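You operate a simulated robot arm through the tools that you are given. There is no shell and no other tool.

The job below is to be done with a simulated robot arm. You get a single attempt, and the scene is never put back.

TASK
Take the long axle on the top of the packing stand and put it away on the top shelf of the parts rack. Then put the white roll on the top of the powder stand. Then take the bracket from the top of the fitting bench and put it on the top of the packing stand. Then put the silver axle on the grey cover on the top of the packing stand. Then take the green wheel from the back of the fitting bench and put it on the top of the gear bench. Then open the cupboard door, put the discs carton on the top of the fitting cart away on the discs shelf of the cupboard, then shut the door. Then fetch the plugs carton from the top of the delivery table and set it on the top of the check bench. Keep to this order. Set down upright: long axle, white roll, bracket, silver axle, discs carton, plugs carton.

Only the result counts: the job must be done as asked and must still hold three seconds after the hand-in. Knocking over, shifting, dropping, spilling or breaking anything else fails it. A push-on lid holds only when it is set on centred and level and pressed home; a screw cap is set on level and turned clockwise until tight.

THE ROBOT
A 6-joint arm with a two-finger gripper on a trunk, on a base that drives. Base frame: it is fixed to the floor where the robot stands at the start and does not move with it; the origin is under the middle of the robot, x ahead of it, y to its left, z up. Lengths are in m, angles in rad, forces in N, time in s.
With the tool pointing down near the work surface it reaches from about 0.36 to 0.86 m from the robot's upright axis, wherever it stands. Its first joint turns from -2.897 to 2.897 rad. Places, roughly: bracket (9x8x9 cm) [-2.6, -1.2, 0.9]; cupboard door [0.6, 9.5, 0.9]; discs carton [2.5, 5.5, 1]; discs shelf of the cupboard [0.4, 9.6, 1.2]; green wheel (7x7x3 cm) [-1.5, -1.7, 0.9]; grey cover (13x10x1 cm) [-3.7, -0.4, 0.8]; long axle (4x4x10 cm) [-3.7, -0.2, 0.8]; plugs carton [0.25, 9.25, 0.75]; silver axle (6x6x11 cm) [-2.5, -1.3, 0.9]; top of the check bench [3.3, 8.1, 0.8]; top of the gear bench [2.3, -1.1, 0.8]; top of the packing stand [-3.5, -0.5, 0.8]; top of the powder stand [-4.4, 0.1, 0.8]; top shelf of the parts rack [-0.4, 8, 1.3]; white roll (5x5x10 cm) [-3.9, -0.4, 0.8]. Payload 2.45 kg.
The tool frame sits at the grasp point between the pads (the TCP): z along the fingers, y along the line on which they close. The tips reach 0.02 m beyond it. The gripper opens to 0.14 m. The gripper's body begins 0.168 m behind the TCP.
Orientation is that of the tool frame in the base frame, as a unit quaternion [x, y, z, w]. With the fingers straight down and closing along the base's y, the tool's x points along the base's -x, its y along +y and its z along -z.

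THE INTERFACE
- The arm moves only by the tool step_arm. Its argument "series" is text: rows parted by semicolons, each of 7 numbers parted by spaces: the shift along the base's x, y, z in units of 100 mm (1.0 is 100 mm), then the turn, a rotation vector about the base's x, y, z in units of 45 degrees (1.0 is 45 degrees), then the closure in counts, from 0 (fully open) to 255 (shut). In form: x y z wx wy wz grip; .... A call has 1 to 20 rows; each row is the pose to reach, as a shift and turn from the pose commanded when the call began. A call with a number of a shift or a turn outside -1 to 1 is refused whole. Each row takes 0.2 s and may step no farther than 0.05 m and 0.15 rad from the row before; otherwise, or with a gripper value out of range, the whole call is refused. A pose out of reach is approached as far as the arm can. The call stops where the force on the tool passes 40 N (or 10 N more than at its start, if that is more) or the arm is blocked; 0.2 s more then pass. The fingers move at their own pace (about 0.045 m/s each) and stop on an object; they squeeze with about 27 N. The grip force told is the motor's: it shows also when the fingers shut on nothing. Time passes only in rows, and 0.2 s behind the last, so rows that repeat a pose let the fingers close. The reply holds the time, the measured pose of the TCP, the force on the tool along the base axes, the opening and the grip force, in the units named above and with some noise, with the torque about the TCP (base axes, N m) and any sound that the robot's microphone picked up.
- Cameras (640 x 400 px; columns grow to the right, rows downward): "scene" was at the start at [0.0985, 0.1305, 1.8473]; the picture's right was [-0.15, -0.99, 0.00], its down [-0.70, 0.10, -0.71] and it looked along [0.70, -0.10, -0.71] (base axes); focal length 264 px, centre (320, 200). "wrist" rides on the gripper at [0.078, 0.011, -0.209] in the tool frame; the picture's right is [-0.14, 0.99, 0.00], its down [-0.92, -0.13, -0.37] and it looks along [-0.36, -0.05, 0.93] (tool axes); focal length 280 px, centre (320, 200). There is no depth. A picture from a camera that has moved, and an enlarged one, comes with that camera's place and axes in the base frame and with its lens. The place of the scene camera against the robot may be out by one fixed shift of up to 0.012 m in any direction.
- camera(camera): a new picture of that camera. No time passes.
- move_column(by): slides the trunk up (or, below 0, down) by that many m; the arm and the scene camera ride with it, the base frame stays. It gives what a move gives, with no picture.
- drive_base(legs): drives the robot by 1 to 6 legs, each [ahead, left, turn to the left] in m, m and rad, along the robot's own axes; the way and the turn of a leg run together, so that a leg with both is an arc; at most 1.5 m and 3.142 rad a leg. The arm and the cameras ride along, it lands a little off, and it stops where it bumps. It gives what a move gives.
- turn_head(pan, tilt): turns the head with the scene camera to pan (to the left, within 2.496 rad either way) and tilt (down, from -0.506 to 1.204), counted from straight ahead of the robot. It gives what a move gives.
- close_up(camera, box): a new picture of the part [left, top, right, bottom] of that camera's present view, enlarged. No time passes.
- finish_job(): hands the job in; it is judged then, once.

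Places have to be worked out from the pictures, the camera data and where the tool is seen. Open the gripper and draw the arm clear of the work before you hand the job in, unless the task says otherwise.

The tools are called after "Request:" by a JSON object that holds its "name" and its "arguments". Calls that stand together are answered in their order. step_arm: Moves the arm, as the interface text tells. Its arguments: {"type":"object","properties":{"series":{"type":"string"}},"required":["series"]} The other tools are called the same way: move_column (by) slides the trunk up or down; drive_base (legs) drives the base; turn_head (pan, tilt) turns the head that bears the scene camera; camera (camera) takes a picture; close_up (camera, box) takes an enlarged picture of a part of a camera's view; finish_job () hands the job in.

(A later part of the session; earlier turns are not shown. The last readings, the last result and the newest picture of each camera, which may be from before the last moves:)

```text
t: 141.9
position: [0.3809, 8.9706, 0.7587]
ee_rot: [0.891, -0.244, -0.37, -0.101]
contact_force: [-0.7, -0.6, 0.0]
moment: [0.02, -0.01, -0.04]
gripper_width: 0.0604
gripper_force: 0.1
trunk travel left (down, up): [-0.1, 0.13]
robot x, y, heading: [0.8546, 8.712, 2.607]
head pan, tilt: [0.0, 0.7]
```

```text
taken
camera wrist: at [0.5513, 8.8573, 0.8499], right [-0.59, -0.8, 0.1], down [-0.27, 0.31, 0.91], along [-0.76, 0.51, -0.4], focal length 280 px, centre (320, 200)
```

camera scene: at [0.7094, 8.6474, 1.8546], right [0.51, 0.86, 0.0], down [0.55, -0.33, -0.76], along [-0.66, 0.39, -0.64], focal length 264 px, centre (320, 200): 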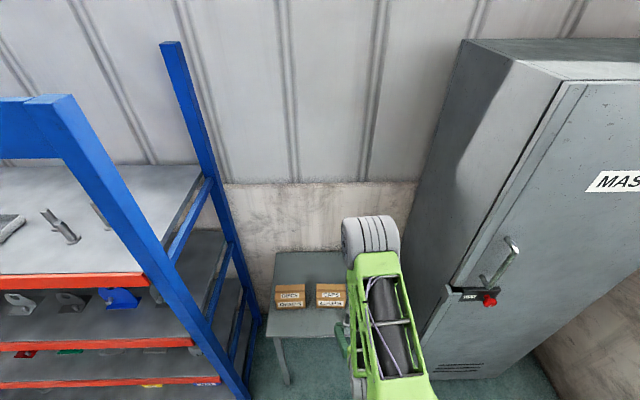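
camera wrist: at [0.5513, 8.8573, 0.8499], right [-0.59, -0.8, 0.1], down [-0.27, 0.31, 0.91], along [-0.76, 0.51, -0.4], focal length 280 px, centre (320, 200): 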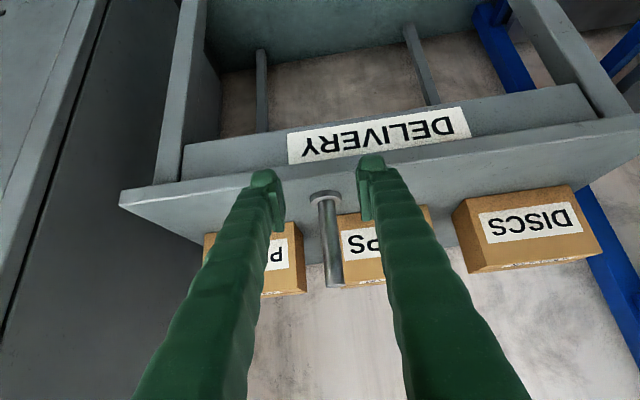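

The axle is between the fingers with good clearance. I'll move forward 0.1 m onto it and close.

Request:
{"name": "step_arm", "arguments": {"series": "-0.28 0.165 -0.02 0 0 0 145; -0.57 0.33 -0.05 0 0 0 145; -0.85 0.49 -0.05 0 0 0 145; -0.85 0.49 -0.05 0 0 0 145; -0.85 0.49 -0.05 0 0 0 200; -0.85 0.49 -0.05 0 0 0 255; -0.85 0.49 -0.05 0 0 0 255; -0.85 0.49 -0.05 0 0 0 255; -0.85 0.49 -0.05 0 0 0 255; -0.85 0.49 -0.05 0 0 0 255"}}

Request:
{"name": "camera", "arguments": {"camera": "wrist"}}

```text
t: 144.1
position: [0.2984, 9.0195, 0.7556]
ee_rot: [0.891, -0.244, -0.37, -0.101]
contact_force: [-0.8, -0.1, -1.1]
moment: [0.01, 0.0, 0.0]
gripper_width: 0.0174
gripper_force: 27.1
trunk travel left (down, up): [-0.1, 0.13]
robot x, y, heading: [0.8559, 8.7179, 2.613]
head pan, tilt: [0.0, 0.7]
```

```text
taken
camera wrist: at [0.4683, 8.9064, 0.8458], right [-0.59, -0.8, 0.1], down [-0.27, 0.31, 0.91], along [-0.76, 0.51, -0.4], focal length 280 px, centre (320, 200)
```

wrist: 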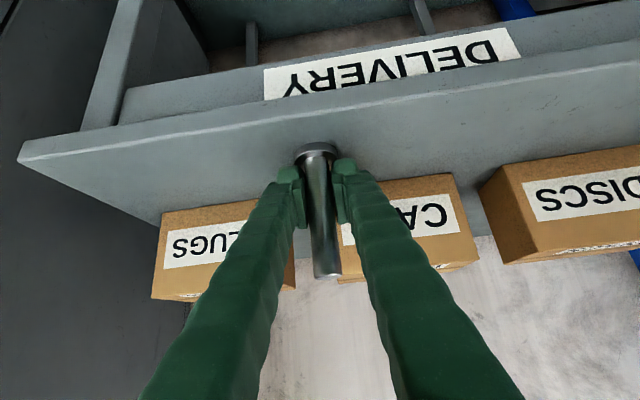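

Gripped tilted, with the foot about 0.064 m below the TCP. I'll lift straight up, then slide the trunk up.

Request:
{"name": "step_arm", "arguments": {"series": "0 0 0.2 0 0 0 255; 0 0 0.6 0 0 0 255; 0 0 1 0 0 0 255; 0 0 1 0 0 0 255"}}

Request:
{"name": "step_arm", "arguments": {"series": "0 0 0.4 0 0 0 255; 0 0 0.8 0 0 0 255; 0 0 1 0 0 0 255; 0 0 1 0 0 0 255"}}

Request:
{"name": "drive_base", "arguments": {"legs": [[-0.4, 0, 0]]}}

Request:
{"name": "move_column", "arguments": {"by": 0.13}}

Request:
{"name": "camera", "arguments": {"camera": "wrist"}}

Request:
{"name": "camera", "arguments": {"camera": "scene"}}

```text
t: 145.1
position: [0.2989, 9.015, 0.8548]
ee_rot: [0.892, -0.244, -0.368, -0.1]
contact_force: [0.0, -0.1, -3.0]
moment: [0.05, 0.04, 0.01]
gripper_width: 0.0174
gripper_force: 27.6
trunk travel left (down, up): [-0.1, 0.13]
robot x, y, heading: [0.8552, 8.7196, 2.604]
head pan, tilt: [0.0, 0.7]
```

```text
t: 146.1
position: [0.2968, 9.018, 0.9571]
ee_rot: [0.891, -0.245, -0.369, -0.101]
contact_force: [-0.1, 0.4, -3.2]
moment: [0.0, 0.03, -0.01]
gripper_width: 0.0173
gripper_force: 27.7
trunk travel left (down, up): [-0.1, 0.13]
robot x, y, heading: [0.8555, 8.7164, 2.609]
head pan, tilt: [0.0, 0.7]
```

```text
t: 148.6
position: [0.6403, 8.819, 0.9559]
ee_rot: [0.89, -0.248, -0.369, -0.103]
contact_force: [0.7, -0.2, -2.4]
moment: [-0.02, 0.0, 0.0]
gripper_width: 0.0169
gripper_force: 27.1
trunk travel left (down, up): [-0.1, 0.13]
robot x, y, heading: [1.1934, 8.5153, 2.6]
head pan, tilt: [0.0, 0.7]
```

```text
t: 150.2
position: [0.6394, 8.8188, 1.085]
ee_rot: [0.89, -0.248, -0.368, -0.102]
contact_force: [-0.2, 0.0, -2.8]
moment: [0.0, 0.05, 0.03]
gripper_width: 0.0161
gripper_force: 26.6
trunk travel left (down, up): [-0.23, 0.0]
robot x, y, heading: [1.1955, 8.5147, 2.599]
head pan, tilt: [0.0, 0.7]
```

```text
taken
camera wrist: at [0.8076, 8.7042, 1.1764], right [-0.6, -0.8, 0.1], down [-0.27, 0.31, 0.91], along [-0.76, 0.52, -0.4], focal length 280 px, centre (320, 200)
```

wrist: 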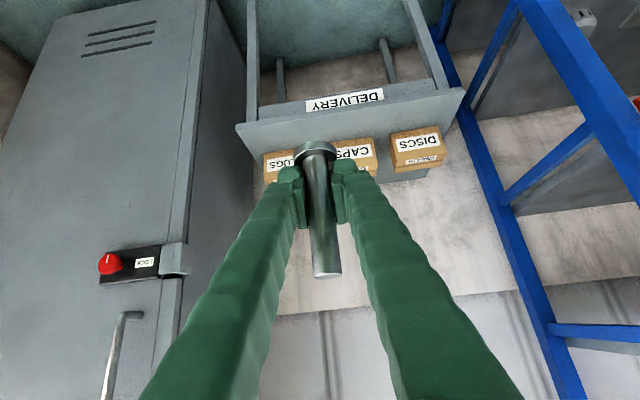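

```text
taken
camera scene: at [1.0481, 8.4456, 1.9844], right [0.52, 0.86, 0.0], down [0.55, -0.33, -0.76], along [-0.65, 0.4, -0.64], focal length 264 px, centre (320, 200)
```

scene: 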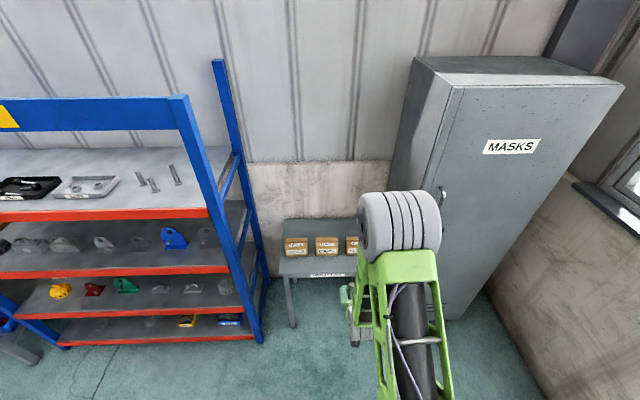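

The axle is held firmly. I'll raise the tool toward shelf height here in free space to test the reach.

Request:
{"name": "step_arm", "arguments": {"series": "0 0 0.4 0 0 0 255; 0 0 0.8 0 0 0 255; 0 0 1 0 0 0 255; 0 0 1 0 0 0 255"}}

Request:
{"name": "step_arm", "arguments": {"series": "0 0 0.4 0 0 0 255; 0 0 0.8 0 0 0 255; 0 0 1 0 0 0 255; 0 0 1 0 0 0 255"}}

Request:
{"name": "step_arm", "arguments": {"series": "0 0 0.4 0 0 0 255; 0 0 0.8 0 0 0 255; 0 0 1 0 0 0 255; 0 0 1 0 0 0 255"}}

Request:
{"name": "step_arm", "arguments": {"series": "0 0 0.3 0 0 0 255; 0 0 0.5 0 0 0 255; 0 0 0.5 0 0 0 255"}}

Request:
{"name": "camera", "arguments": {"camera": "scene"}}

```text
t: 151.2
position: [0.6401, 8.8185, 1.1848]
ee_rot: [0.89, -0.248, -0.368, -0.103]
contact_force: [-0.2, -0.4, -3.3]
moment: [0.03, 0.02, -0.02]
gripper_width: 0.0157
gripper_force: 26.7
trunk travel left (down, up): [-0.23, 0.0]
robot x, y, heading: [1.1939, 8.5139, 2.597]
head pan, tilt: [0.0, 0.7]
```

```text
t: 152.2
position: [0.6393, 8.8174, 1.2847]
ee_rot: [0.891, -0.248, -0.368, -0.102]
contact_force: [1.3, 0.5, -2.8]
moment: [0.02, 0.03, 0.0]
gripper_width: 0.0161
gripper_force: 26.7
trunk travel left (down, up): [-0.23, 0.0]
robot x, y, heading: [1.1969, 8.5129, 2.599]
head pan, tilt: [0.0, 0.7]
```

```text
t: 153.2
position: [0.6377, 8.8209, 1.3877]
ee_rot: [0.903, -0.183, -0.364, -0.133]
contact_force: [-0.5, -2.3, -4.0]
moment: [0.12, 0.07, -0.19]
gripper_width: 0.0161
gripper_force: 27.0
out of reach, approached as far as the arm can: row 2, 3
trunk travel left (down, up): [-0.23, 0.0]
robot x, y, heading: [1.1918, 8.5134, 2.596]
head pan, tilt: [0.0, 0.7]
```

```text
t: 154.0
position: [0.6376, 8.8183, 1.4367]
ee_rot: [0.89, -0.248, -0.369, -0.103]
contact_force: [-0.6, -0.6, -3.2]
moment: [0.01, 0.01, 0.02]
gripper_width: 0.016
gripper_force: 26.4
trunk travel left (down, up): [-0.23, 0.0]
robot x, y, heading: [1.1938, 8.5156, 2.598]
head pan, tilt: [0.0, 0.7]
```

```text
taken
camera scene: at [1.0484, 8.4455, 1.9845], right [0.52, 0.86, 0.0], down [0.55, -0.33, -0.76], along [-0.65, 0.4, -0.64], focal length 264 px, centre (320, 200)
```

scene: 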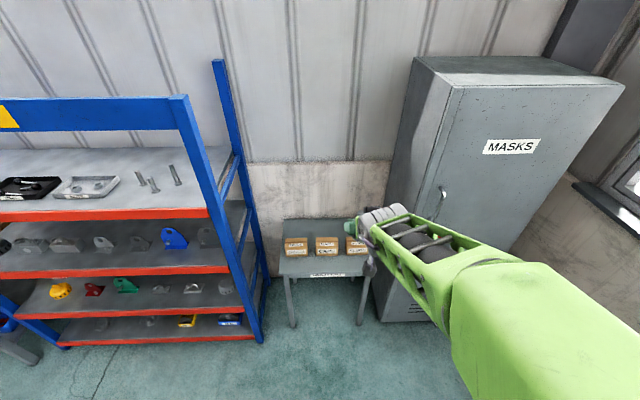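

The arm reached 1.437 with the right tilt, although it passed an awkward posture on the way. I'll check how the axle sits in the grip.

Request:
{"name": "camera", "arguments": {"camera": "wrist"}}

Request:
{"name": "turn_head", "arguments": {"pan": -0.3, "tilt": 1.0}}

Request:
{"name": "camera", "arguments": {"camera": "scene"}}

```text
taken
camera wrist: at [0.8063, 8.7032, 1.5268], right [-0.6, -0.8, 0.1], down [-0.27, 0.31, 0.91], along [-0.76, 0.52, -0.4], focal length 280 px, centre (320, 200)
```

wrist: 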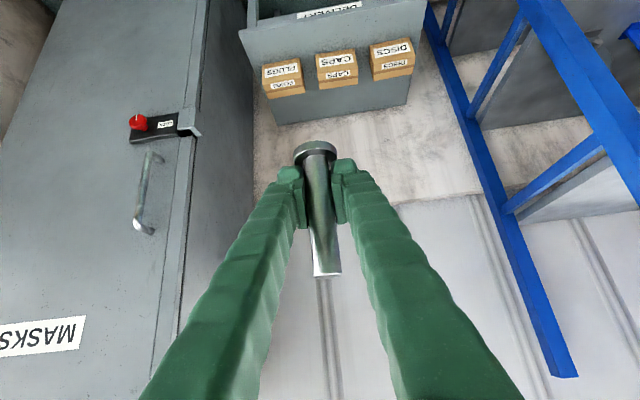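

```text
t: 154.8
position: [0.6379, 8.8178, 1.4354]
ee_rot: [0.89, -0.249, -0.369, -0.103]
contact_force: [0.1, 0.4, -3.9]
moment: [0.02, 0.03, 0.0]
gripper_width: 0.016
gripper_force: 27.8
trunk travel left (down, up): [-0.23, 0.0]
robot x, y, heading: [1.1931, 8.5153, 2.594]
head pan, tilt: [-0.3, 1.0]
```

```text
taken
camera scene: at [1.0746, 8.4536, 1.9612], right [0.75, 0.67, 0.0], down [0.56, -0.63, -0.54], along [-0.36, 0.4, -0.84], focal length 264 px, centre (320, 200)
```

scene: 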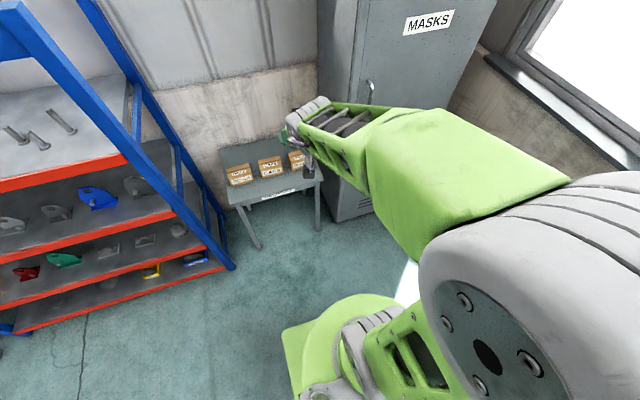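

The axle is still upright in the grip. I'll strafe left along the rack and stop with the hand about 0.1 m in front of the top shelf, beside the NUTS tray and the other axles.

Request:
{"name": "drive_base", "arguments": {"legs": [[0, 0.871, 0], [0.12, 0, 0]]}}

Request:
{"name": "camera", "arguments": {"camera": "wrist"}}

Request:
{"name": "turn_head", "arguments": {"pan": 0, "tilt": 0.6}}

Request:
{"name": "camera", "arguments": {"camera": "scene"}}

```text
t: 163.5
position: [0.0886, 8.1537, 1.4355]
ee_rot: [0.889, -0.251, -0.368, -0.104]
contact_force: [0.0, 0.9, -2.7]
moment: [-0.02, -0.01, 0.01]
gripper_width: 0.0157
gripper_force: 27.4
trunk travel left (down, up): [-0.23, 0.0]
robot x, y, heading: [0.6492, 7.8458, 2.593]
head pan, tilt: [-0.3, 1.0]
```

```text
taken
camera wrist: at [0.2562, 8.0373, 1.5257], right [-0.6, -0.79, 0.1], down [-0.27, 0.31, 0.91], along [-0.75, 0.52, -0.4], focal length 280 px, centre (320, 200)
```

wrist: 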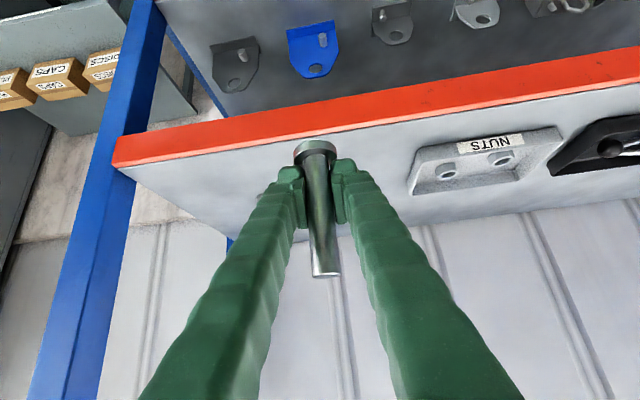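

```text
t: 164.4
position: [0.0896, 8.1519, 1.4342]
ee_rot: [0.889, -0.251, -0.368, -0.105]
contact_force: [-0.3, 0.3, -4.0]
moment: [0.06, 0.02, 0.01]
gripper_width: 0.016
gripper_force: 27.2
trunk travel left (down, up): [-0.23, 0.0]
robot x, y, heading: [0.6466, 7.8442, 2.592]
head pan, tilt: [0.0, 0.6]
```

```text
taken
camera scene: at [0.4953, 7.7794, 1.9931], right [0.52, 0.85, 0.0], down [0.48, -0.3, -0.82], along [-0.7, 0.43, -0.57], focal length 264 px, centre (320, 200)
```

scene: 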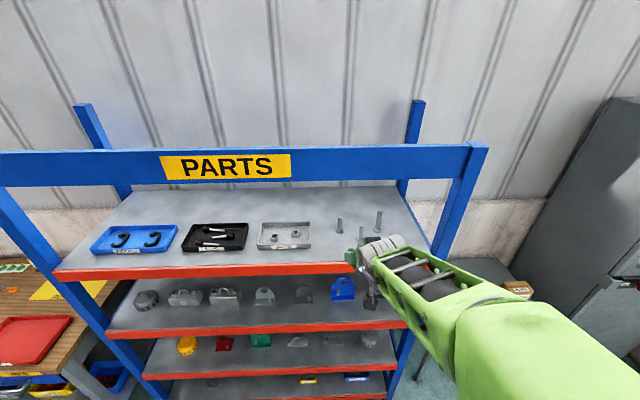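

The free spot between the NUTS tray and the axles is near (-0.051,8.19), about 6.5 cm behind the shelf edge. I'll move the arm in at constant height and check.

Request:
{"name": "step_arm", "arguments": {"series": "-0.35 0.095 0 0 0 0 255; -0.7 0.19 0 0 0 0 255; -1 0.27 0 0 0 0 255; -1 0.27 0 0 0 0 255"}}

Request:
{"name": "camera", "arguments": {"camera": "wrist"}}

Request:
{"name": "camera", "arguments": {"camera": "scene"}}

```text
t: 165.4
position: [-0.0097, 8.179, 1.4376]
ee_rot: [0.889, -0.251, -0.368, -0.105]
contact_force: [1.1, -0.1, -2.1]
moment: [0.0, 0.04, -0.01]
gripper_width: 0.0156
gripper_force: 27.0
trunk travel left (down, up): [-0.23, 0.0]
robot x, y, heading: [0.6453, 7.8452, 2.596]
head pan, tilt: [0.0, 0.6]
```

```text
taken
camera wrist: at [0.1577, 8.063, 1.5276], right [-0.6, -0.79, 0.1], down [-0.27, 0.31, 0.91], along [-0.75, 0.52, -0.4], focal length 280 px, centre (320, 200)
```

wrist: 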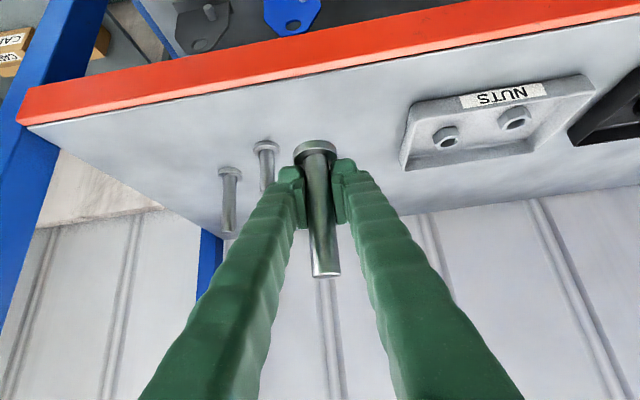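

```text
taken
camera scene: at [0.4972, 7.7786, 1.9933], right [0.52, 0.85, 0.0], down [0.48, -0.29, -0.83], along [-0.7, 0.43, -0.56], focal length 264 px, centre (320, 200)
```

scene: 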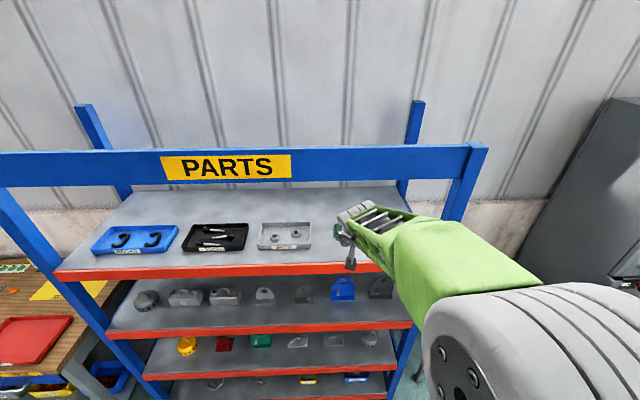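

The spot looks free, with about 12 cm to the tray and the other axles. I'll move over it and lower to just above the expected contact.

Request:
{"name": "step_arm", "arguments": {"series": "-0.41 0.11 0 0 0 0 255; -0.41 0.11 -0.4 0 0 0 255; -0.41 0.11 -0.7 0 0 0 255; -0.41 0.11 -0.7 0 0 0 255"}}

Request:
{"name": "camera", "arguments": {"camera": "wrist"}}

```text
t: 166.4
position: [-0.0506, 8.1931, 1.3657]
ee_rot: [0.889, -0.251, -0.368, -0.104]
contact_force: [0.2, -0.1, -2.5]
moment: [0.02, 0.04, 0.0]
gripper_width: 0.0156
gripper_force: 27.0
trunk travel left (down, up): [-0.23, 0.0]
robot x, y, heading: [0.644, 7.8472, 2.592]
head pan, tilt: [0.0, 0.6]
```

```text
taken
camera wrist: at [0.1184, 8.0764, 1.4569], right [-0.6, -0.79, 0.1], down [-0.27, 0.31, 0.91], along [-0.75, 0.52, -0.4], focal length 280 px, centre (320, 200)
```

wrist: 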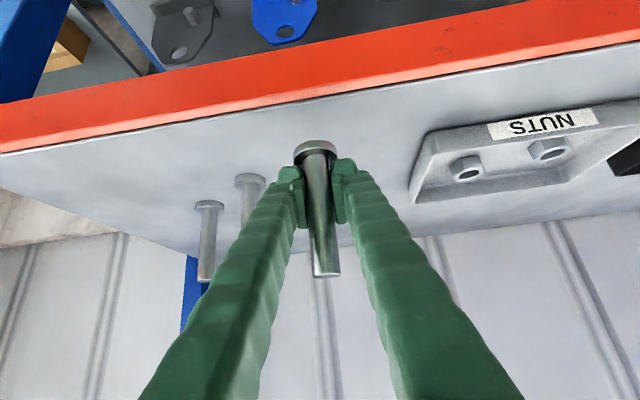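

About to touch down; I'll lower in 2 mm steps.

Request:
{"name": "step_arm", "arguments": {"series": "0 0 -0.03 0 0 0 255; 0 0 -0.06 0 0 0 255; 0 0 -0.09 0 0 0 255; 0 0 -0.12 0 0 0 255; 0 0 -0.12 0 0 0 255"}}

Request:
{"name": "step_arm", "arguments": {"series": "0 0 -0.02 0 0 0 255; 0 0 -0.04 0 0 0 255; 0 0 -0.06 0 0 0 255; 0 0 -0.08 0 0 0 255; 0 0 -0.08 0 0 0 255"}}

```text
t: 167.6
position: [-0.0505, 8.1897, 1.3529]
ee_rot: [0.889, -0.251, -0.368, -0.105]
contact_force: [-0.7, -0.6, -2.7]
moment: [0.02, 0.04, -0.03]
gripper_width: 0.0158
gripper_force: 27.3
trunk travel left (down, up): [-0.23, 0.0]
robot x, y, heading: [0.6394, 7.8445, 2.59]
head pan, tilt: [0.0, 0.6]
```

```text
t: 168.8
position: [-0.0505, 8.1886, 1.3446]
ee_rot: [0.889, -0.25, -0.368, -0.104]
contact_force: [-0.6, 0.2, -3.2]
moment: [0.02, 0.02, 0.0]
gripper_width: 0.0158
gripper_force: 26.8
trunk travel left (down, up): [-0.23, 0.0]
robot x, y, heading: [0.6478, 7.8431, 2.594]
head pan, tilt: [0.0, 0.6]
```

No contact at 1.345 yet. I'll keep lowering.

Request:
{"name": "step_arm", "arguments": {"series": "0 0 -0.02 0 0 0 255; 0 0 -0.04 0 0 0 255; 0 0 -0.06 0 0 0 255; 0 0 -0.08 0 0 0 255; 0 0 -0.08 0 0 0 255"}}

Request:
{"name": "camera", "arguments": {"camera": "wrist"}}

```text
t: 170.0
position: [-0.0502, 8.1905, 1.3374]
ee_rot: [0.889, -0.251, -0.368, -0.104]
contact_force: [-0.5, -0.8, -3.7]
moment: [-0.01, -0.01, -0.03]
gripper_width: 0.0155
gripper_force: 27.1
trunk travel left (down, up): [-0.23, 0.0]
robot x, y, heading: [0.6468, 7.8425, 2.588]
head pan, tilt: [0.0, 0.6]
```

```text
taken
camera wrist: at [0.1168, 8.0745, 1.428], right [-0.6, -0.79, 0.1], down [-0.27, 0.31, 0.91], along [-0.75, 0.52, -0.4], focal length 280 px, centre (320, 200)
```

wrist: 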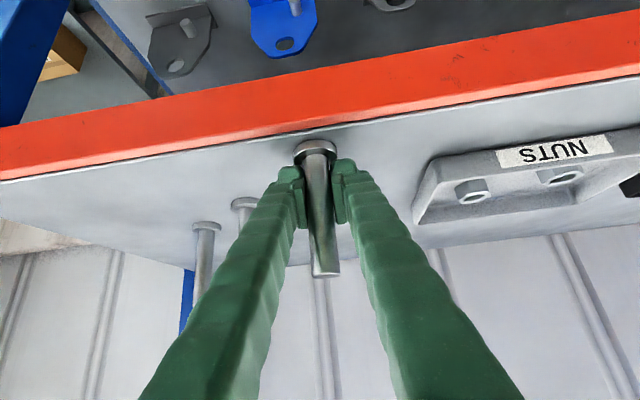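

Measured in this picture, the foot hangs only about 2–3 cm inside the shelf edge, which is too near. I'll rise 3 cm, go 3.5 cm further in, and look again.

Request:
{"name": "step_arm", "arguments": {"series": "0 0 0.3 0 0 0 255; -0.3 0.18 0.3 0 0 0 255; -0.3 0.18 0.3 0 0 0 255"}}

Request:
{"name": "camera", "arguments": {"camera": "wrist"}}

Request:
{"name": "close_up", "arguments": {"camera": "scene", "box": [240, 170, 440, 300]}}

```text
t: 170.8
position: [-0.08, 8.2079, 1.3685]
ee_rot: [0.889, -0.252, -0.368, -0.105]
contact_force: [0.2, -0.4, -2.6]
moment: [0.01, 0.04, -0.02]
gripper_width: 0.0156
gripper_force: 27.0
trunk travel left (down, up): [-0.23, 0.0]
robot x, y, heading: [0.645, 7.8471, 2.592]
head pan, tilt: [0.0, 0.6]
```

```text
taken
camera wrist: at [0.0878, 8.0913, 1.4589], right [-0.6, -0.79, 0.1], down [-0.26, 0.31, 0.91], along [-0.75, 0.52, -0.4], focal length 280 px, centre (320, 200)
```

wrist: 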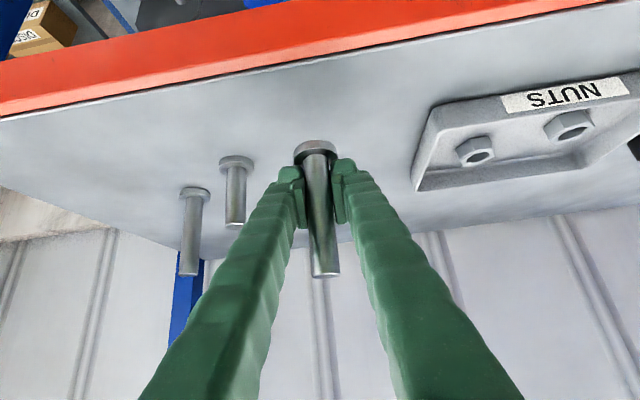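

```text
3.08 times, centred on (340, 235) of scene
camera zoom: at [0.4984, 7.7777, 1.9934], right [0.52, 0.85, 0.0], down [0.48, -0.29, -0.83], along [-0.7, 0.43, -0.56], focal length 812 px, centre (258, 92)
```

zoom: 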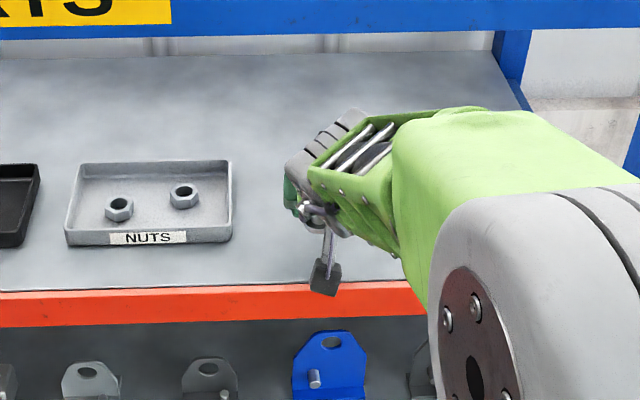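

The two axles seen are well clear, and the third is about 10 cm ahead, hidden behind mine. I'll lower to contact.

Request:
{"name": "step_arm", "arguments": {"series": "0 0 -0.1 0 0 0 255; 0 0 -0.2 0 0 0 255; 0 0 -0.28 0 0 0 255; 0 0 -0.31 0 0 0 255; 0 0 -0.31 0 0 0 255"}}

Request:
{"name": "step_arm", "arguments": {"series": "0 0 -0.02 0 0 0 255; 0 0 -0.04 0 0 0 255; 0 0 -0.06 0 0 0 255; 0 0 -0.06 0 0 0 255"}}

```text
t: 172.0
position: [-0.0803, 8.2088, 1.3351]
ee_rot: [0.889, -0.251, -0.368, -0.104]
contact_force: [0.8, 0.0, -2.7]
moment: [0.03, 0.02, 0.0]
gripper_width: 0.0156
gripper_force: 26.8
trunk travel left (down, up): [-0.23, 0.0]
robot x, y, heading: [0.6439, 7.8446, 2.589]
head pan, tilt: [0.0, 0.6]
```

```text
t: 173.0
position: [-0.0826, 8.2077, 1.3334]
ee_rot: [0.888, -0.251, -0.371, -0.105]
contact_force: [-6.5, 4.5, 22.2]
moment: [0.04, -0.07, -0.07]
gripper_width: 0.0157
gripper_force: 27.4
trunk travel left (down, up): [-0.23, 0.0]
robot x, y, heading: [0.6406, 7.8448, 2.592]
head pan, tilt: [0.0, 0.6]
```

Contact. I'll ease up 3 mm, open, then draw back along the tool axis.

Request:
{"name": "step_arm", "arguments": {"series": "0.02 -0.01 0.03 0 0 0 255; 0.02 -0.01 0.03 0 0 0 255; 0.02 -0.01 0.03 0 0 0 200; 0.02 -0.01 0.03 0 0 0 150; 0.02 -0.01 0.03 0 0 0 150; 0.02 -0.01 0.03 0 0 0 150; 0.02 -0.01 0.03 0 0 0 150"}}

Request:
{"name": "camera", "arguments": {"camera": "wrist"}}

```text
t: 174.6
position: [-0.0795, 8.207, 1.3333]
ee_rot: [0.889, -0.251, -0.368, -0.104]
contact_force: [0.1, -0.2, -0.6]
moment: [0.02, -0.01, 0.01]
gripper_width: 0.0578
gripper_force: 0.0
trunk travel left (down, up): [-0.23, 0.0]
robot x, y, heading: [0.6454, 7.8438, 2.592]
head pan, tilt: [0.0, 0.6]
```

```text
taken
camera wrist: at [0.0888, 8.0914, 1.4247], right [-0.6, -0.79, 0.1], down [-0.27, 0.31, 0.91], along [-0.75, 0.52, -0.4], focal length 280 px, centre (320, 200)
```

wrist: 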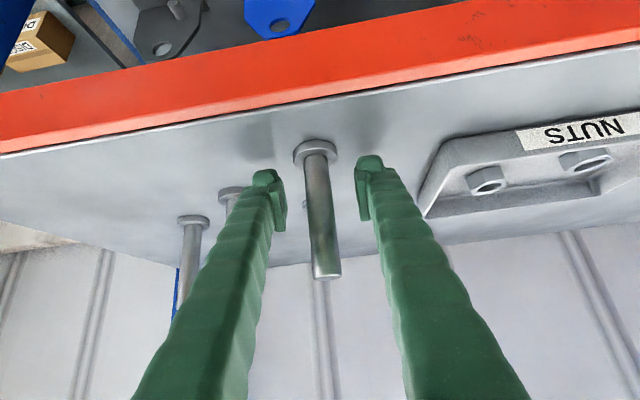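

The axle stands free on the shelf. I'll draw the hand back out.

Request:
{"name": "step_arm", "arguments": {"series": "0.34 -0.2 0.1 0 0 0 150; 0.68 -0.41 0.2 0 0 0 150; 0.98 -0.6 0.3 0 0 0 150; 0.98 -0.6 0.3 0 0 0 150"}}

Request:
{"name": "camera", "arguments": {"camera": "wrist"}}

Request:
{"name": "drive_base", "arguments": {"legs": [[-0.35, 0, 0]]}}

Request:
{"name": "camera", "arguments": {"camera": "scene"}}

```text
t: 175.6
position: [0.019, 8.1493, 1.3639]
ee_rot: [0.889, -0.251, -0.367, -0.105]
contact_force: [-0.3, -0.1, -0.1]
moment: [0.0, -0.04, -0.02]
gripper_width: 0.0574
gripper_force: 0.1
trunk travel left (down, up): [-0.23, 0.0]
robot x, y, heading: [0.6429, 7.8408, 2.589]
head pan, tilt: [0.0, 0.6]
```

```text
taken
camera wrist: at [0.1851, 8.0336, 1.4549], right [-0.6, -0.79, 0.1], down [-0.27, 0.31, 0.91], along [-0.75, 0.52, -0.4], focal length 280 px, centre (320, 200)
```

wrist: 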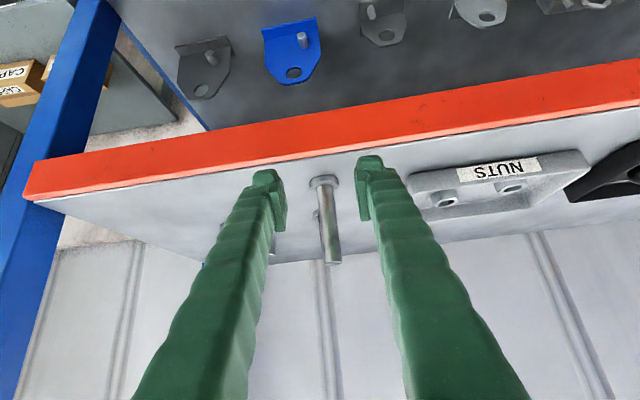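

```text
t: 177.9
position: [0.3198, 7.9653, 1.3652]
ee_rot: [0.889, -0.251, -0.368, -0.104]
contact_force: [-0.1, -0.6, 0.3]
moment: [0.01, 0.0, -0.02]
gripper_width: 0.0577
gripper_force: 0.1
trunk travel left (down, up): [-0.23, 0.0]
robot x, y, heading: [0.9453, 7.6615, 2.591]
head pan, tilt: [0.0, 0.6]
```

```text
taken
camera scene: at [0.7969, 7.5946, 1.9933], right [0.52, 0.85, 0.0], down [0.48, -0.3, -0.83], along [-0.7, 0.43, -0.56], focal length 264 px, centre (320, 200)
```

scene: 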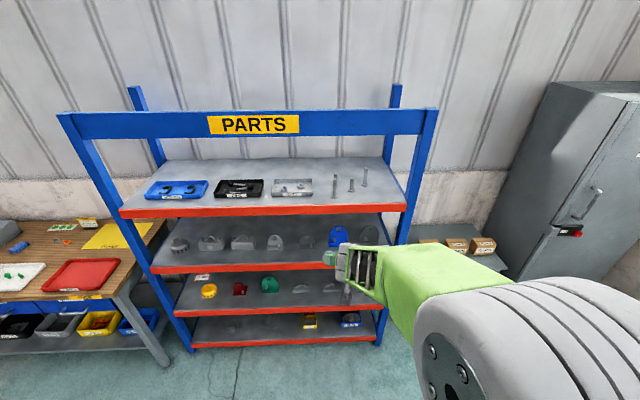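

Request:
{"name": "close_up", "arguments": {"camera": "scene", "box": [260, 150, 420, 250]}}

```text
4.00 times, centred on (340, 200) of scene
camera zoom: at [0.7969, 7.5946, 1.9933], right [0.52, 0.85, 0.0], down [0.48, -0.3, -0.83], along [-0.7, 0.43, -0.56], focal length 1055 px, centre (240, 200)
```

zoom: 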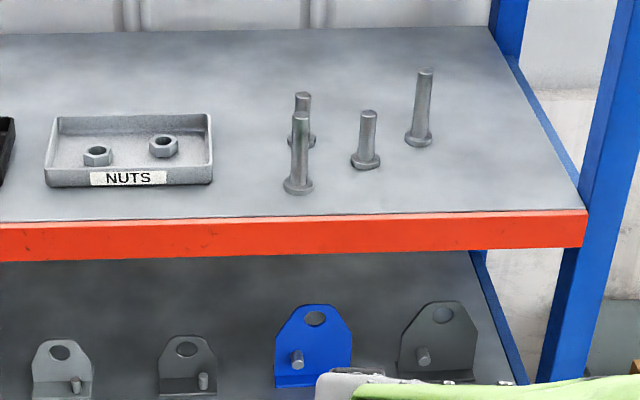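

The long axle stands upright on the top shelf and everything else there is untouched. I'll bring the trunk down and return the arm to a compact tool-down pose for the drive back.

Request:
{"name": "move_column", "arguments": {"by": -0.13}}

Request:
{"name": "step_arm", "arguments": {"series": "0.1 -0.06 -0.3 0 0 0 150; 0.2 -0.12 -0.6 0 0 0 150; 0.3 -0.18 -1 0 0 0 150; 0.3 -0.18 -1 0 0 0 150"}}

Request:
{"name": "step_arm", "arguments": {"series": "0 0 -0.3 0 0 0 150; 0 0 -0.6 0 0 0 150; 0 0 -1 0 0 0 150; 0 0 -1 0 0 0 150"}}

Request:
{"name": "camera", "arguments": {"camera": "scene"}}

```text
t: 179.5
position: [0.3208, 7.9668, 1.2341]
ee_rot: [0.889, -0.251, -0.368, -0.104]
contact_force: [-0.3, 0.7, 0.4]
moment: [0.0, 0.04, 0.0]
gripper_width: 0.0579
gripper_force: 0.0
trunk travel left (down, up): [-0.1, 0.13]
robot x, y, heading: [0.943, 7.6615, 2.588]
head pan, tilt: [0.0, 0.6]
```

```text
t: 180.5
position: [0.3494, 7.9441, 1.1337]
ee_rot: [0.889, -0.251, -0.368, -0.105]
contact_force: [0.1, -0.2, -0.1]
moment: [-0.01, 0.02, 0.01]
gripper_width: 0.0575
gripper_force: 0.1
trunk travel left (down, up): [-0.1, 0.13]
robot x, y, heading: [0.9421, 7.659, 2.59]
head pan, tilt: [0.0, 0.6]
```

```text
t: 181.5
position: [0.352, 7.9479, 1.0337]
ee_rot: [0.889, -0.253, -0.368, -0.105]
contact_force: [-0.2, 1.1, -0.5]
moment: [0.0, 0.02, 0.0]
gripper_width: 0.0577
gripper_force: 0.1
trunk travel left (down, up): [-0.1, 0.13]
robot x, y, heading: [0.9451, 7.659, 2.592]
head pan, tilt: [0.0, 0.6]
```

```text
taken
camera scene: at [0.796, 7.5952, 1.8633], right [0.52, 0.85, 0.0], down [0.48, -0.3, -0.83], along [-0.7, 0.43, -0.56], focal length 264 px, centre (320, 200)
```

scene: 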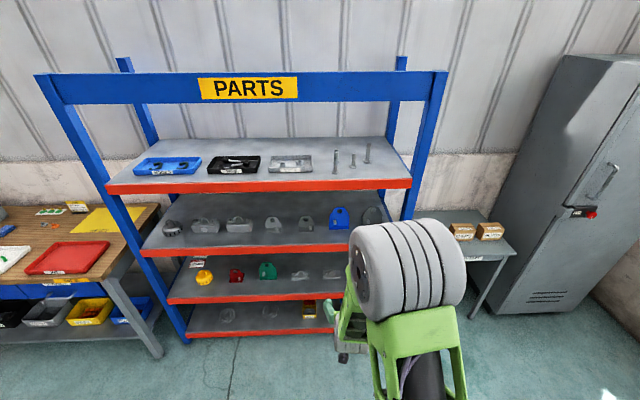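

The arm is back in its usual elbow-up posture. I'll turn the tool straight down and pull it in.

Request:
{"name": "step_arm", "arguments": {"series": "0.16 -0.1 0 -0.088 -0.142 0 100; 0.33 -0.2 0 -0.176 -0.284 0 50; 0.5 -0.3 0 -0.2635 -0.4255 0 0; 0.66 -0.4 0 -0.351 -0.567 0 0; 0.83 -0.5 0 -0.439 -0.709 0 0; 1 -0.6 0 -0.527 -0.851 0 0; 1 -0.6 0 -0.527 -0.851 0 0"}}

Request:
{"name": "turn_head", "arguments": {"pan": 1.57, "tilt": 0.4}}

Request:
{"name": "camera", "arguments": {"camera": "scene"}}

```text
t: 183.1
position: [0.4483, 7.8795, 1.0102]
ee_rot: [0.959, -0.274, -0.056, -0.055]
contact_force: [-0.5, -0.3, 0.3]
moment: [0.02, -0.03, -0.03]
gripper_width: 0.1401
gripper_force: 0.1
out of reach, approached as far as the arm can: row 3, 4, 5, 6, 7
trunk travel left (down, up): [-0.1, 0.13]
robot x, y, heading: [0.9468, 7.6615, 2.59]
head pan, tilt: [0.0, 0.6]
```

```text
t: 184.7
position: [0.4473, 7.88, 1.0109]
ee_rot: [0.959, -0.273, -0.056, -0.055]
contact_force: [0.5, 0.5, 0.3]
moment: [0.0, 0.02, 0.01]
gripper_width: 0.1399
gripper_force: 0.0
trunk travel left (down, up): [-0.1, 0.13]
robot x, y, heading: [0.9484, 7.6634, 2.591]
head pan, tilt: [1.571, 0.4]
```

```text
taken
camera scene: at [0.8226, 7.4701, 1.8814], right [-0.85, 0.52, 0.0], down [0.2, 0.33, -0.92], along [-0.48, -0.78, -0.39], focal length 264 px, centre (320, 200)
```

scene: 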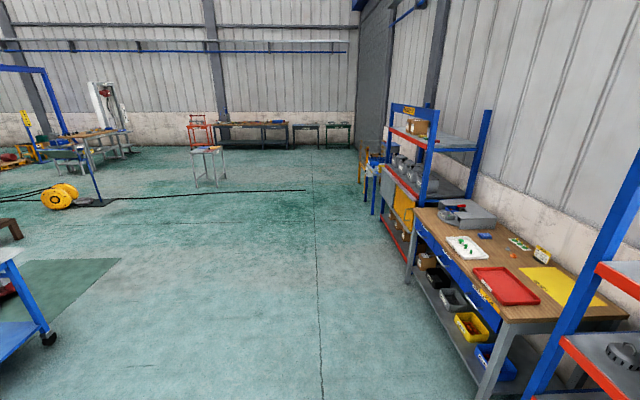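

The way back along the wall is clear. I'll fix the tool's orientation by moving out and down a little, then turn left and drive back along the wall.

Request:
{"name": "step_arm", "arguments": {"series": "-0.2 0.12 -0.2 0 0 0 0; -0.4 0.24 -0.3 0 0 0 0; -0.4 0.24 -0.3 0 0 0 0; -0.4 0.24 -0.3 0 0 0 0"}}

Request:
{"name": "drive_base", "arguments": {"legs": [[0, 0, 1.577], [1.5, -0.12, 0], [1.5, 0, 0], [1.5, 0, 0], [1.5, 0, 0]]}}

Request:
{"name": "turn_head", "arguments": {"pan": 0, "tilt": 0.5}}

Request:
{"name": "camera", "arguments": {"camera": "scene"}}

```text
t: 185.7
position: [0.4065, 7.9041, 0.9799]
ee_rot: [0.959, -0.273, -0.057, -0.057]
contact_force: [-0.3, 0.0, 0.4]
moment: [0.01, -0.04, 0.01]
gripper_width: 0.14
gripper_force: 0.1
trunk travel left (down, up): [-0.1, 0.13]
robot x, y, heading: [0.943, 7.661, 2.588]
head pan, tilt: [1.571, 0.4]
```

```text
refused: leg 2 is longer than a leg can be; nothing moved
```

```text
t: 187.4
position: [0.4061, 7.9046, 0.9794]
ee_rot: [0.959, -0.273, -0.057, -0.056]
contact_force: [-0.2, 0.7, 0.9]
moment: [-0.02, 0.02, 0.02]
gripper_width: 0.1401
gripper_force: 0.0
trunk travel left (down, up): [-0.1, 0.13]
robot x, y, heading: [0.9457, 7.6577, 2.59]
head pan, tilt: [0.0, 0.499]
```

```text
taken
camera scene: at [0.7936, 7.5966, 1.8723], right [0.52, 0.85, 0.0], down [0.41, -0.25, -0.88], along [-0.75, 0.46, -0.48], focal length 264 px, centre (320, 200)
```

scene: 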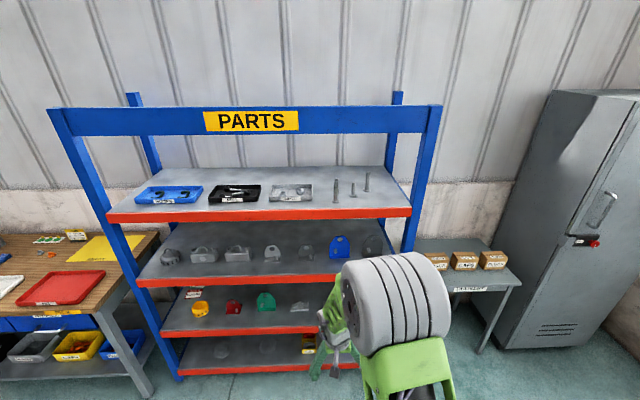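

The leg was refused as too long, and the tool is still tilted about 9°. I'll correct the tool first, then drive with shorter legs.

Request:
{"name": "step_arm", "arguments": {"series": "0 0 0 -0.09 -0.05 0 0; 0 0 0 -0.179 -0.099 0 0; 0 0 0 -0.179 -0.099 0 0"}}

Request:
{"name": "drive_base", "arguments": {"legs": [[0, 0, 1.577], [1.48, -0.12, 0], [1.48, 0, 0], [1.48, 0, 0], [1.48, 0, 0]]}}

Request:
{"name": "camera", "arguments": {"camera": "scene"}}

```text
t: 188.2
position: [0.4059, 7.9045, 0.9795]
ee_rot: [0.959, -0.273, -0.057, -0.056]
contact_force: [-0.8, 0.3, -0.1]
moment: [0.02, 0.02, -0.01]
gripper_width: 0.1399
gripper_force: 0.0
out of reach, approached as far as the arm can: row 1, 2, 3
trunk travel left (down, up): [-0.1, 0.13]
robot x, y, heading: [0.9463, 7.66, 2.588]
head pan, tilt: [0.0, 0.499]
```

```text
t: 220.2
position: [-2.4106, 2.0823, 0.9798]
ee_rot: [0.864, 0.496, -0.081, 0.001]
contact_force: [-0.6, 0.3, -0.2]
moment: [0.04, -0.03, 0.0]
gripper_width: 0.1399
gripper_force: 0.0
trunk travel left (down, up): [-0.1, 0.13]
robot x, y, heading: [-2.1823, 2.6301, -2.091]
head pan, tilt: [0.0, 0.499]
```

```text
taken
camera scene: at [-2.1036, 2.4729, 1.8722], right [-0.87, 0.5, 0.0], down [0.24, 0.42, -0.88], along [-0.44, -0.76, -0.48], focal length 264 px, centre (320, 200)
```

scene: 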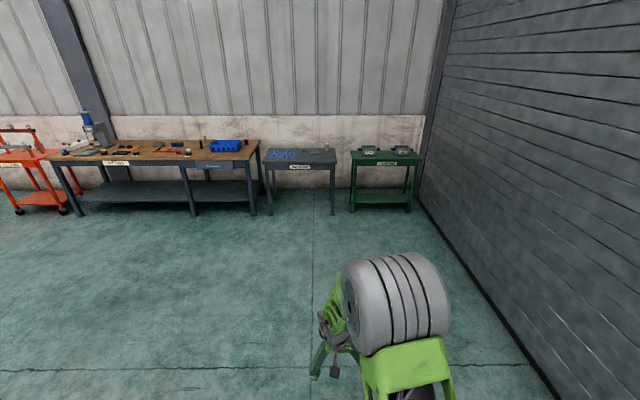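

The base is at (-2.18,2.63) in open floor. The tool can't untilt from this joint posture, so I'll tilt back to 45°, go lower, and undo it there, where it worked before.

Request:
{"name": "step_arm", "arguments": {"series": "0 0 -0.2 -0.14 0.08 0 0; 0 0 -0.4 -0.28 0.16 0 0; 0 0 -0.6 -0.42 0.24 0 0; 0 0 -0.8 -0.56 0.32 0 0; 0 0 -1 -0.7 0.4 0 0; 0 0 -1 -0.7 0.4 0 0"}}

Request:
{"name": "camera", "arguments": {"camera": "scene"}}

```text
t: 221.6
position: [-2.4095, 2.0819, 0.8807]
ee_rot: [0.809, 0.451, -0.344, 0.158]
contact_force: [1.3, 0.0, -0.2]
moment: [0.03, -0.03, -0.02]
gripper_width: 0.1402
gripper_force: 0.1
out of reach, approached as far as the arm can: row 2, 3
trunk travel left (down, up): [-0.1, 0.13]
robot x, y, heading: [-2.182, 2.6289, -2.093]
head pan, tilt: [0.0, 0.499]
```

```text
taken
camera scene: at [-2.1037, 2.4733, 1.8724], right [-0.87, 0.5, 0.0], down [0.24, 0.41, -0.88], along [-0.44, -0.76, -0.48], focal length 264 px, centre (320, 200)
```

scene: 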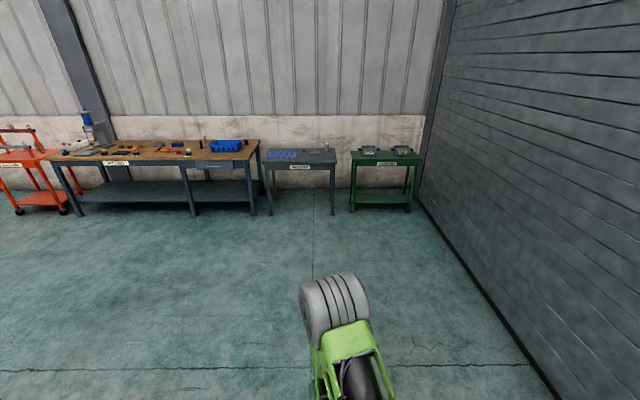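

The tool is at 45° again and lower. I'll now untilt at this height using the full correction computed from the reading.

Request:
{"name": "step_arm", "arguments": {"series": "0 0 0 0.1345 -0.095 0.006 0; 0 0 0 0.269 -0.19 0.013 0; 0 0 0 0.4035 -0.2855 0.019 0; 0 0 0 0.538 -0.381 0.025 0; 0 0 0 0.6725 -0.476 0.032 0; 0 0 0 0.807 -0.571 0.038 0; 0 0 0 0.807 -0.571 0.038 0"}}

```text
t: 223.2
position: [-2.4097, 2.082, 0.8801]
ee_rot: [0.866, 0.501, 0.001, -0.001]
contact_force: [0.9, -1.4, -1.3]
moment: [-0.01, -0.02, 0.01]
gripper_width: 0.1398
gripper_force: 0.1
out of reach, approached as far as the arm can: row 4, 5
trunk travel left (down, up): [-0.1, 0.13]
robot x, y, heading: [-2.1866, 2.6258, -2.092]
head pan, tilt: [0.0, 0.499]
```

The tool points straight down again. I'll raise it to travel height and check the orientation holds.

Request:
{"name": "step_arm", "arguments": {"series": "0.05 0.08 0.4 0 0 0 0; 0.1 0.17 0.8 0 0 0 0; 0.15 0.26 1 0 0 0 0; 0.15 0.26 1 0 0 0 0"}}

Request:
{"name": "drive_base", "arguments": {"legs": [[1.0, 0.2, -0.023], [0.9, 0.25, 0]]}}

Request:
{"name": "camera", "arguments": {"camera": "scene"}}

```text
t: 224.2
position: [-2.3962, 2.1091, 0.9804]
ee_rot: [0.865, 0.501, -0.001, -0.001]
contact_force: [0.0, 0.1, 0.3]
moment: [-0.04, -0.04, 0.04]
gripper_width: 0.1401
gripper_force: 0.0
trunk travel left (down, up): [-0.1, 0.13]
robot x, y, heading: [-2.1827, 2.624, -2.087]
head pan, tilt: [0.0, 0.499]
```

```text
t: 234.1
position: [-2.97, 0.2128, 0.9788]
ee_rot: [0.863, 0.505, -0.001, 0.0]
contact_force: [0.0, 0.0, -0.5]
moment: [0.03, 0.04, -0.01]
gripper_width: 0.1399
gripper_force: 0.0
trunk travel left (down, up): [-0.1, 0.13]
robot x, y, heading: [-2.7597, 0.7319, -2.09]
head pan, tilt: [0.0, 0.499]
```

```text
taken
camera scene: at [-2.6786, 0.5784, 1.8722], right [-0.87, 0.49, 0.0], down [0.24, 0.42, -0.88], along [-0.43, -0.76, -0.48], focal length 264 px, centre (320, 200)
```

scene: 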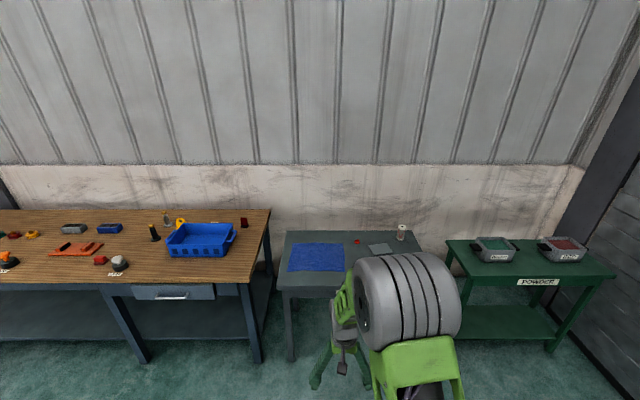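

I'm in front of the packing stand. I'll align the heading, then move closer, about 0.28 m from its edge, so that the white roll at the back is within reach.

Request:
{"name": "drive_base", "arguments": {"legs": [[0, 0, -0.025], [0.5, -0.08, 0], [0.33, 0, 0]]}}

Request:
{"name": "camera", "arguments": {"camera": "wrist"}}

Request:
{"name": "turn_head", "arguments": {"pan": 0, "tilt": 0.7}}

Request:
{"name": "camera", "arguments": {"camera": "scene"}}

```text
t: 239.2
position: [-3.4776, -0.4527, 0.9789]
ee_rot: [0.87, 0.493, 0.001, 0.0]
contact_force: [0.2, 0.3, -0.8]
moment: [0.03, 0.0, 0.03]
gripper_width: 0.14
gripper_force: 0.1
trunk travel left (down, up): [-0.1, 0.13]
robot x, y, heading: [-3.2521, 0.0576, -2.108]
head pan, tilt: [0.0, 0.499]
```

```text
taken
camera wrist: at [-3.428, -0.3913, 1.1873], right [0.78, -0.63, 0.0], down [-0.58, -0.72, 0.37], along [-0.23, -0.29, -0.93], focal length 280 px, centre (320, 200)
```

wrist: 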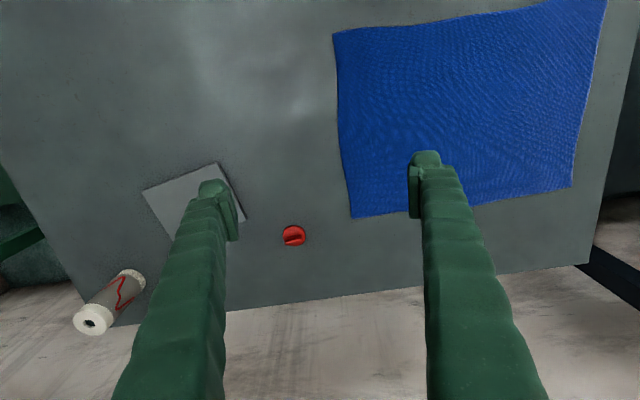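

```text
t: 239.9
position: [-3.4779, -0.4515, 0.9803]
ee_rot: [0.87, 0.492, 0.0, -0.001]
contact_force: [-0.4, -0.7, 0.0]
moment: [0.02, 0.0, -0.03]
gripper_width: 0.1398
gripper_force: 0.1
trunk travel left (down, up): [-0.1, 0.13]
robot x, y, heading: [-3.2547, 0.0638, -2.112]
head pan, tilt: [0.0, 0.7]
```

```text
taken
camera scene: at [-3.1749, -0.0884, 1.8546], right [-0.86, 0.51, 0.0], down [0.33, 0.55, -0.77], along [-0.39, -0.66, -0.64], focal length 264 px, centre (320, 200)
```

scene: 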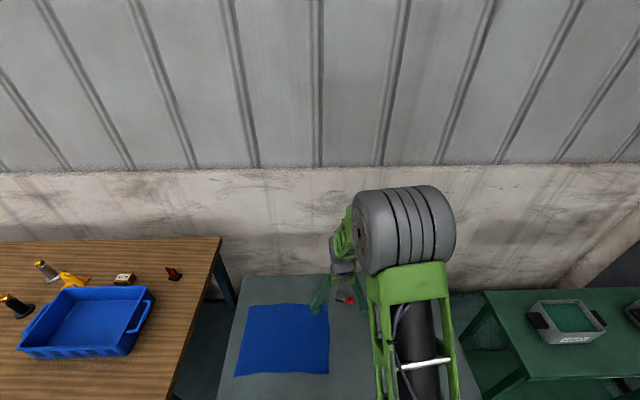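

The roll is near (-3.90,-0.427), about 0.81 m from my axis and within reach. I'll move the hand over toward it at height.

Request:
{"name": "step_arm", "arguments": {"series": "-0.45 0.03 0 0 0 0 0; -0.9 0.05 0 0 0 0 0; -1 0.06 0 0 0 0 0"}}

Request:
{"name": "step_arm", "arguments": {"series": "-0.45 0.03 0 0 0 0 0; -0.9 0.05 0 0 0 0 0; -1 0.06 0 0 0 0 0"}}

Request:
{"name": "step_arm", "arguments": {"series": "-0.45 0.03 0 0 0 0 0; -0.9 0.05 0 0 0 0 0; -1 0.06 0 0 0 0 0; -1 0.06 0 0 0 0 0"}}

Request:
{"name": "camera", "arguments": {"camera": "wrist"}}

```text
t: 240.7
position: [-3.5781, -0.4462, 0.9797]
ee_rot: [0.87, 0.493, -0.001, -0.001]
contact_force: [0.6, 0.0, -1.4]
moment: [-0.01, 0.01, -0.03]
gripper_width: 0.1399
gripper_force: 0.1
trunk travel left (down, up): [-0.1, 0.13]
robot x, y, heading: [-3.2536, 0.065, -2.111]
head pan, tilt: [0.0, 0.7]
```

```text
t: 241.5
position: [-3.6779, -0.4415, 0.9784]
ee_rot: [0.87, 0.494, 0.002, 0.0]
contact_force: [0.0, -0.6, 0.3]
moment: [0.0, 0.02, 0.0]
gripper_width: 0.14
gripper_force: 0.0
trunk travel left (down, up): [-0.1, 0.13]
robot x, y, heading: [-3.2539, 0.0658, -2.105]
head pan, tilt: [0.0, 0.7]
```

```text
t: 242.5
position: [-3.7779, -0.4355, 0.9777]
ee_rot: [0.871, 0.491, 0.001, -0.001]
contact_force: [-0.7, -0.2, 0.5]
moment: [0.01, 0.05, 0.02]
gripper_width: 0.1399
gripper_force: 0.0
trunk travel left (down, up): [-0.1, 0.13]
robot x, y, heading: [-3.2546, 0.0594, -2.11]
head pan, tilt: [0.0, 0.7]
```

```text
taken
camera wrist: at [-3.728, -0.374, 1.1858], right [0.78, -0.63, 0.0], down [-0.58, -0.72, 0.37], along [-0.23, -0.29, -0.93], focal length 280 px, centre (320, 200)
```

wrist: 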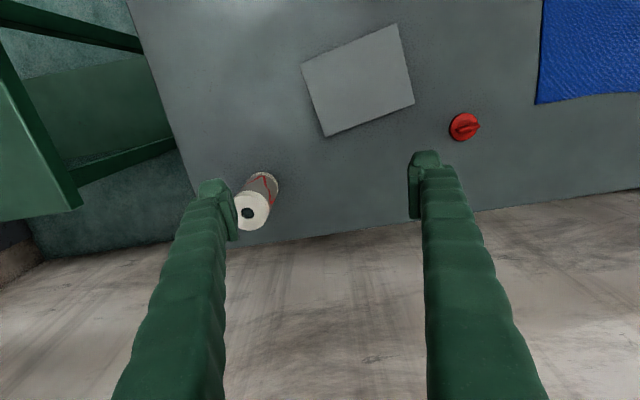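

The roll now computes to (-3.885,-0.429). I'll centre above it and check once more.

Request:
{"name": "step_arm", "arguments": {"series": "-0.5 0.03 0 0 0 0 0; -1 0.06 0 0 0 0 0; -1 0.06 0 0 0 0 0"}}

Request:
{"name": "step_arm", "arguments": {"series": "-0.07 0 -0.2 0 0 0 0; -0.07 0 -0.5 0 0 0 0; -0.07 0 -0.5 0 0 0 0"}}

Request:
{"name": "camera", "arguments": {"camera": "wrist"}}

```text
t: 243.3
position: [-3.8781, -0.4301, 0.976]
ee_rot: [0.87, 0.494, 0.0, 0.0]
contact_force: [0.6, 0.3, -0.5]
moment: [0.0, 0.01, -0.02]
gripper_width: 0.1403
gripper_force: 0.0
trunk travel left (down, up): [-0.1, 0.13]
robot x, y, heading: [-3.2545, 0.0622, -2.116]
head pan, tilt: [0.0, 0.7]
```

```text
t: 244.1
position: [-3.8853, -0.4278, 0.9287]
ee_rot: [0.87, 0.492, -0.001, -0.001]
contact_force: [-1.0, 0.4, 0.0]
moment: [-0.01, 0.04, 0.04]
gripper_width: 0.1399
gripper_force: 0.0
trunk travel left (down, up): [-0.1, 0.13]
robot x, y, heading: [-3.2552, 0.064, -2.113]
head pan, tilt: [0.0, 0.7]
```

```text
taken
camera wrist: at [-3.836, -0.3674, 1.1359], right [0.78, -0.63, 0.0], down [-0.58, -0.72, 0.37], along [-0.23, -0.29, -0.93], focal length 280 px, centre (320, 200)
```

wrist: 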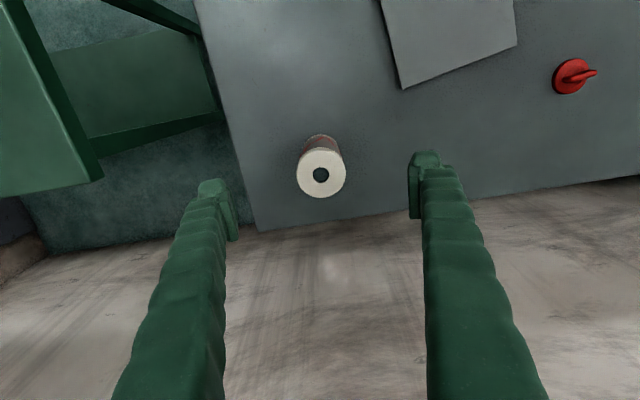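

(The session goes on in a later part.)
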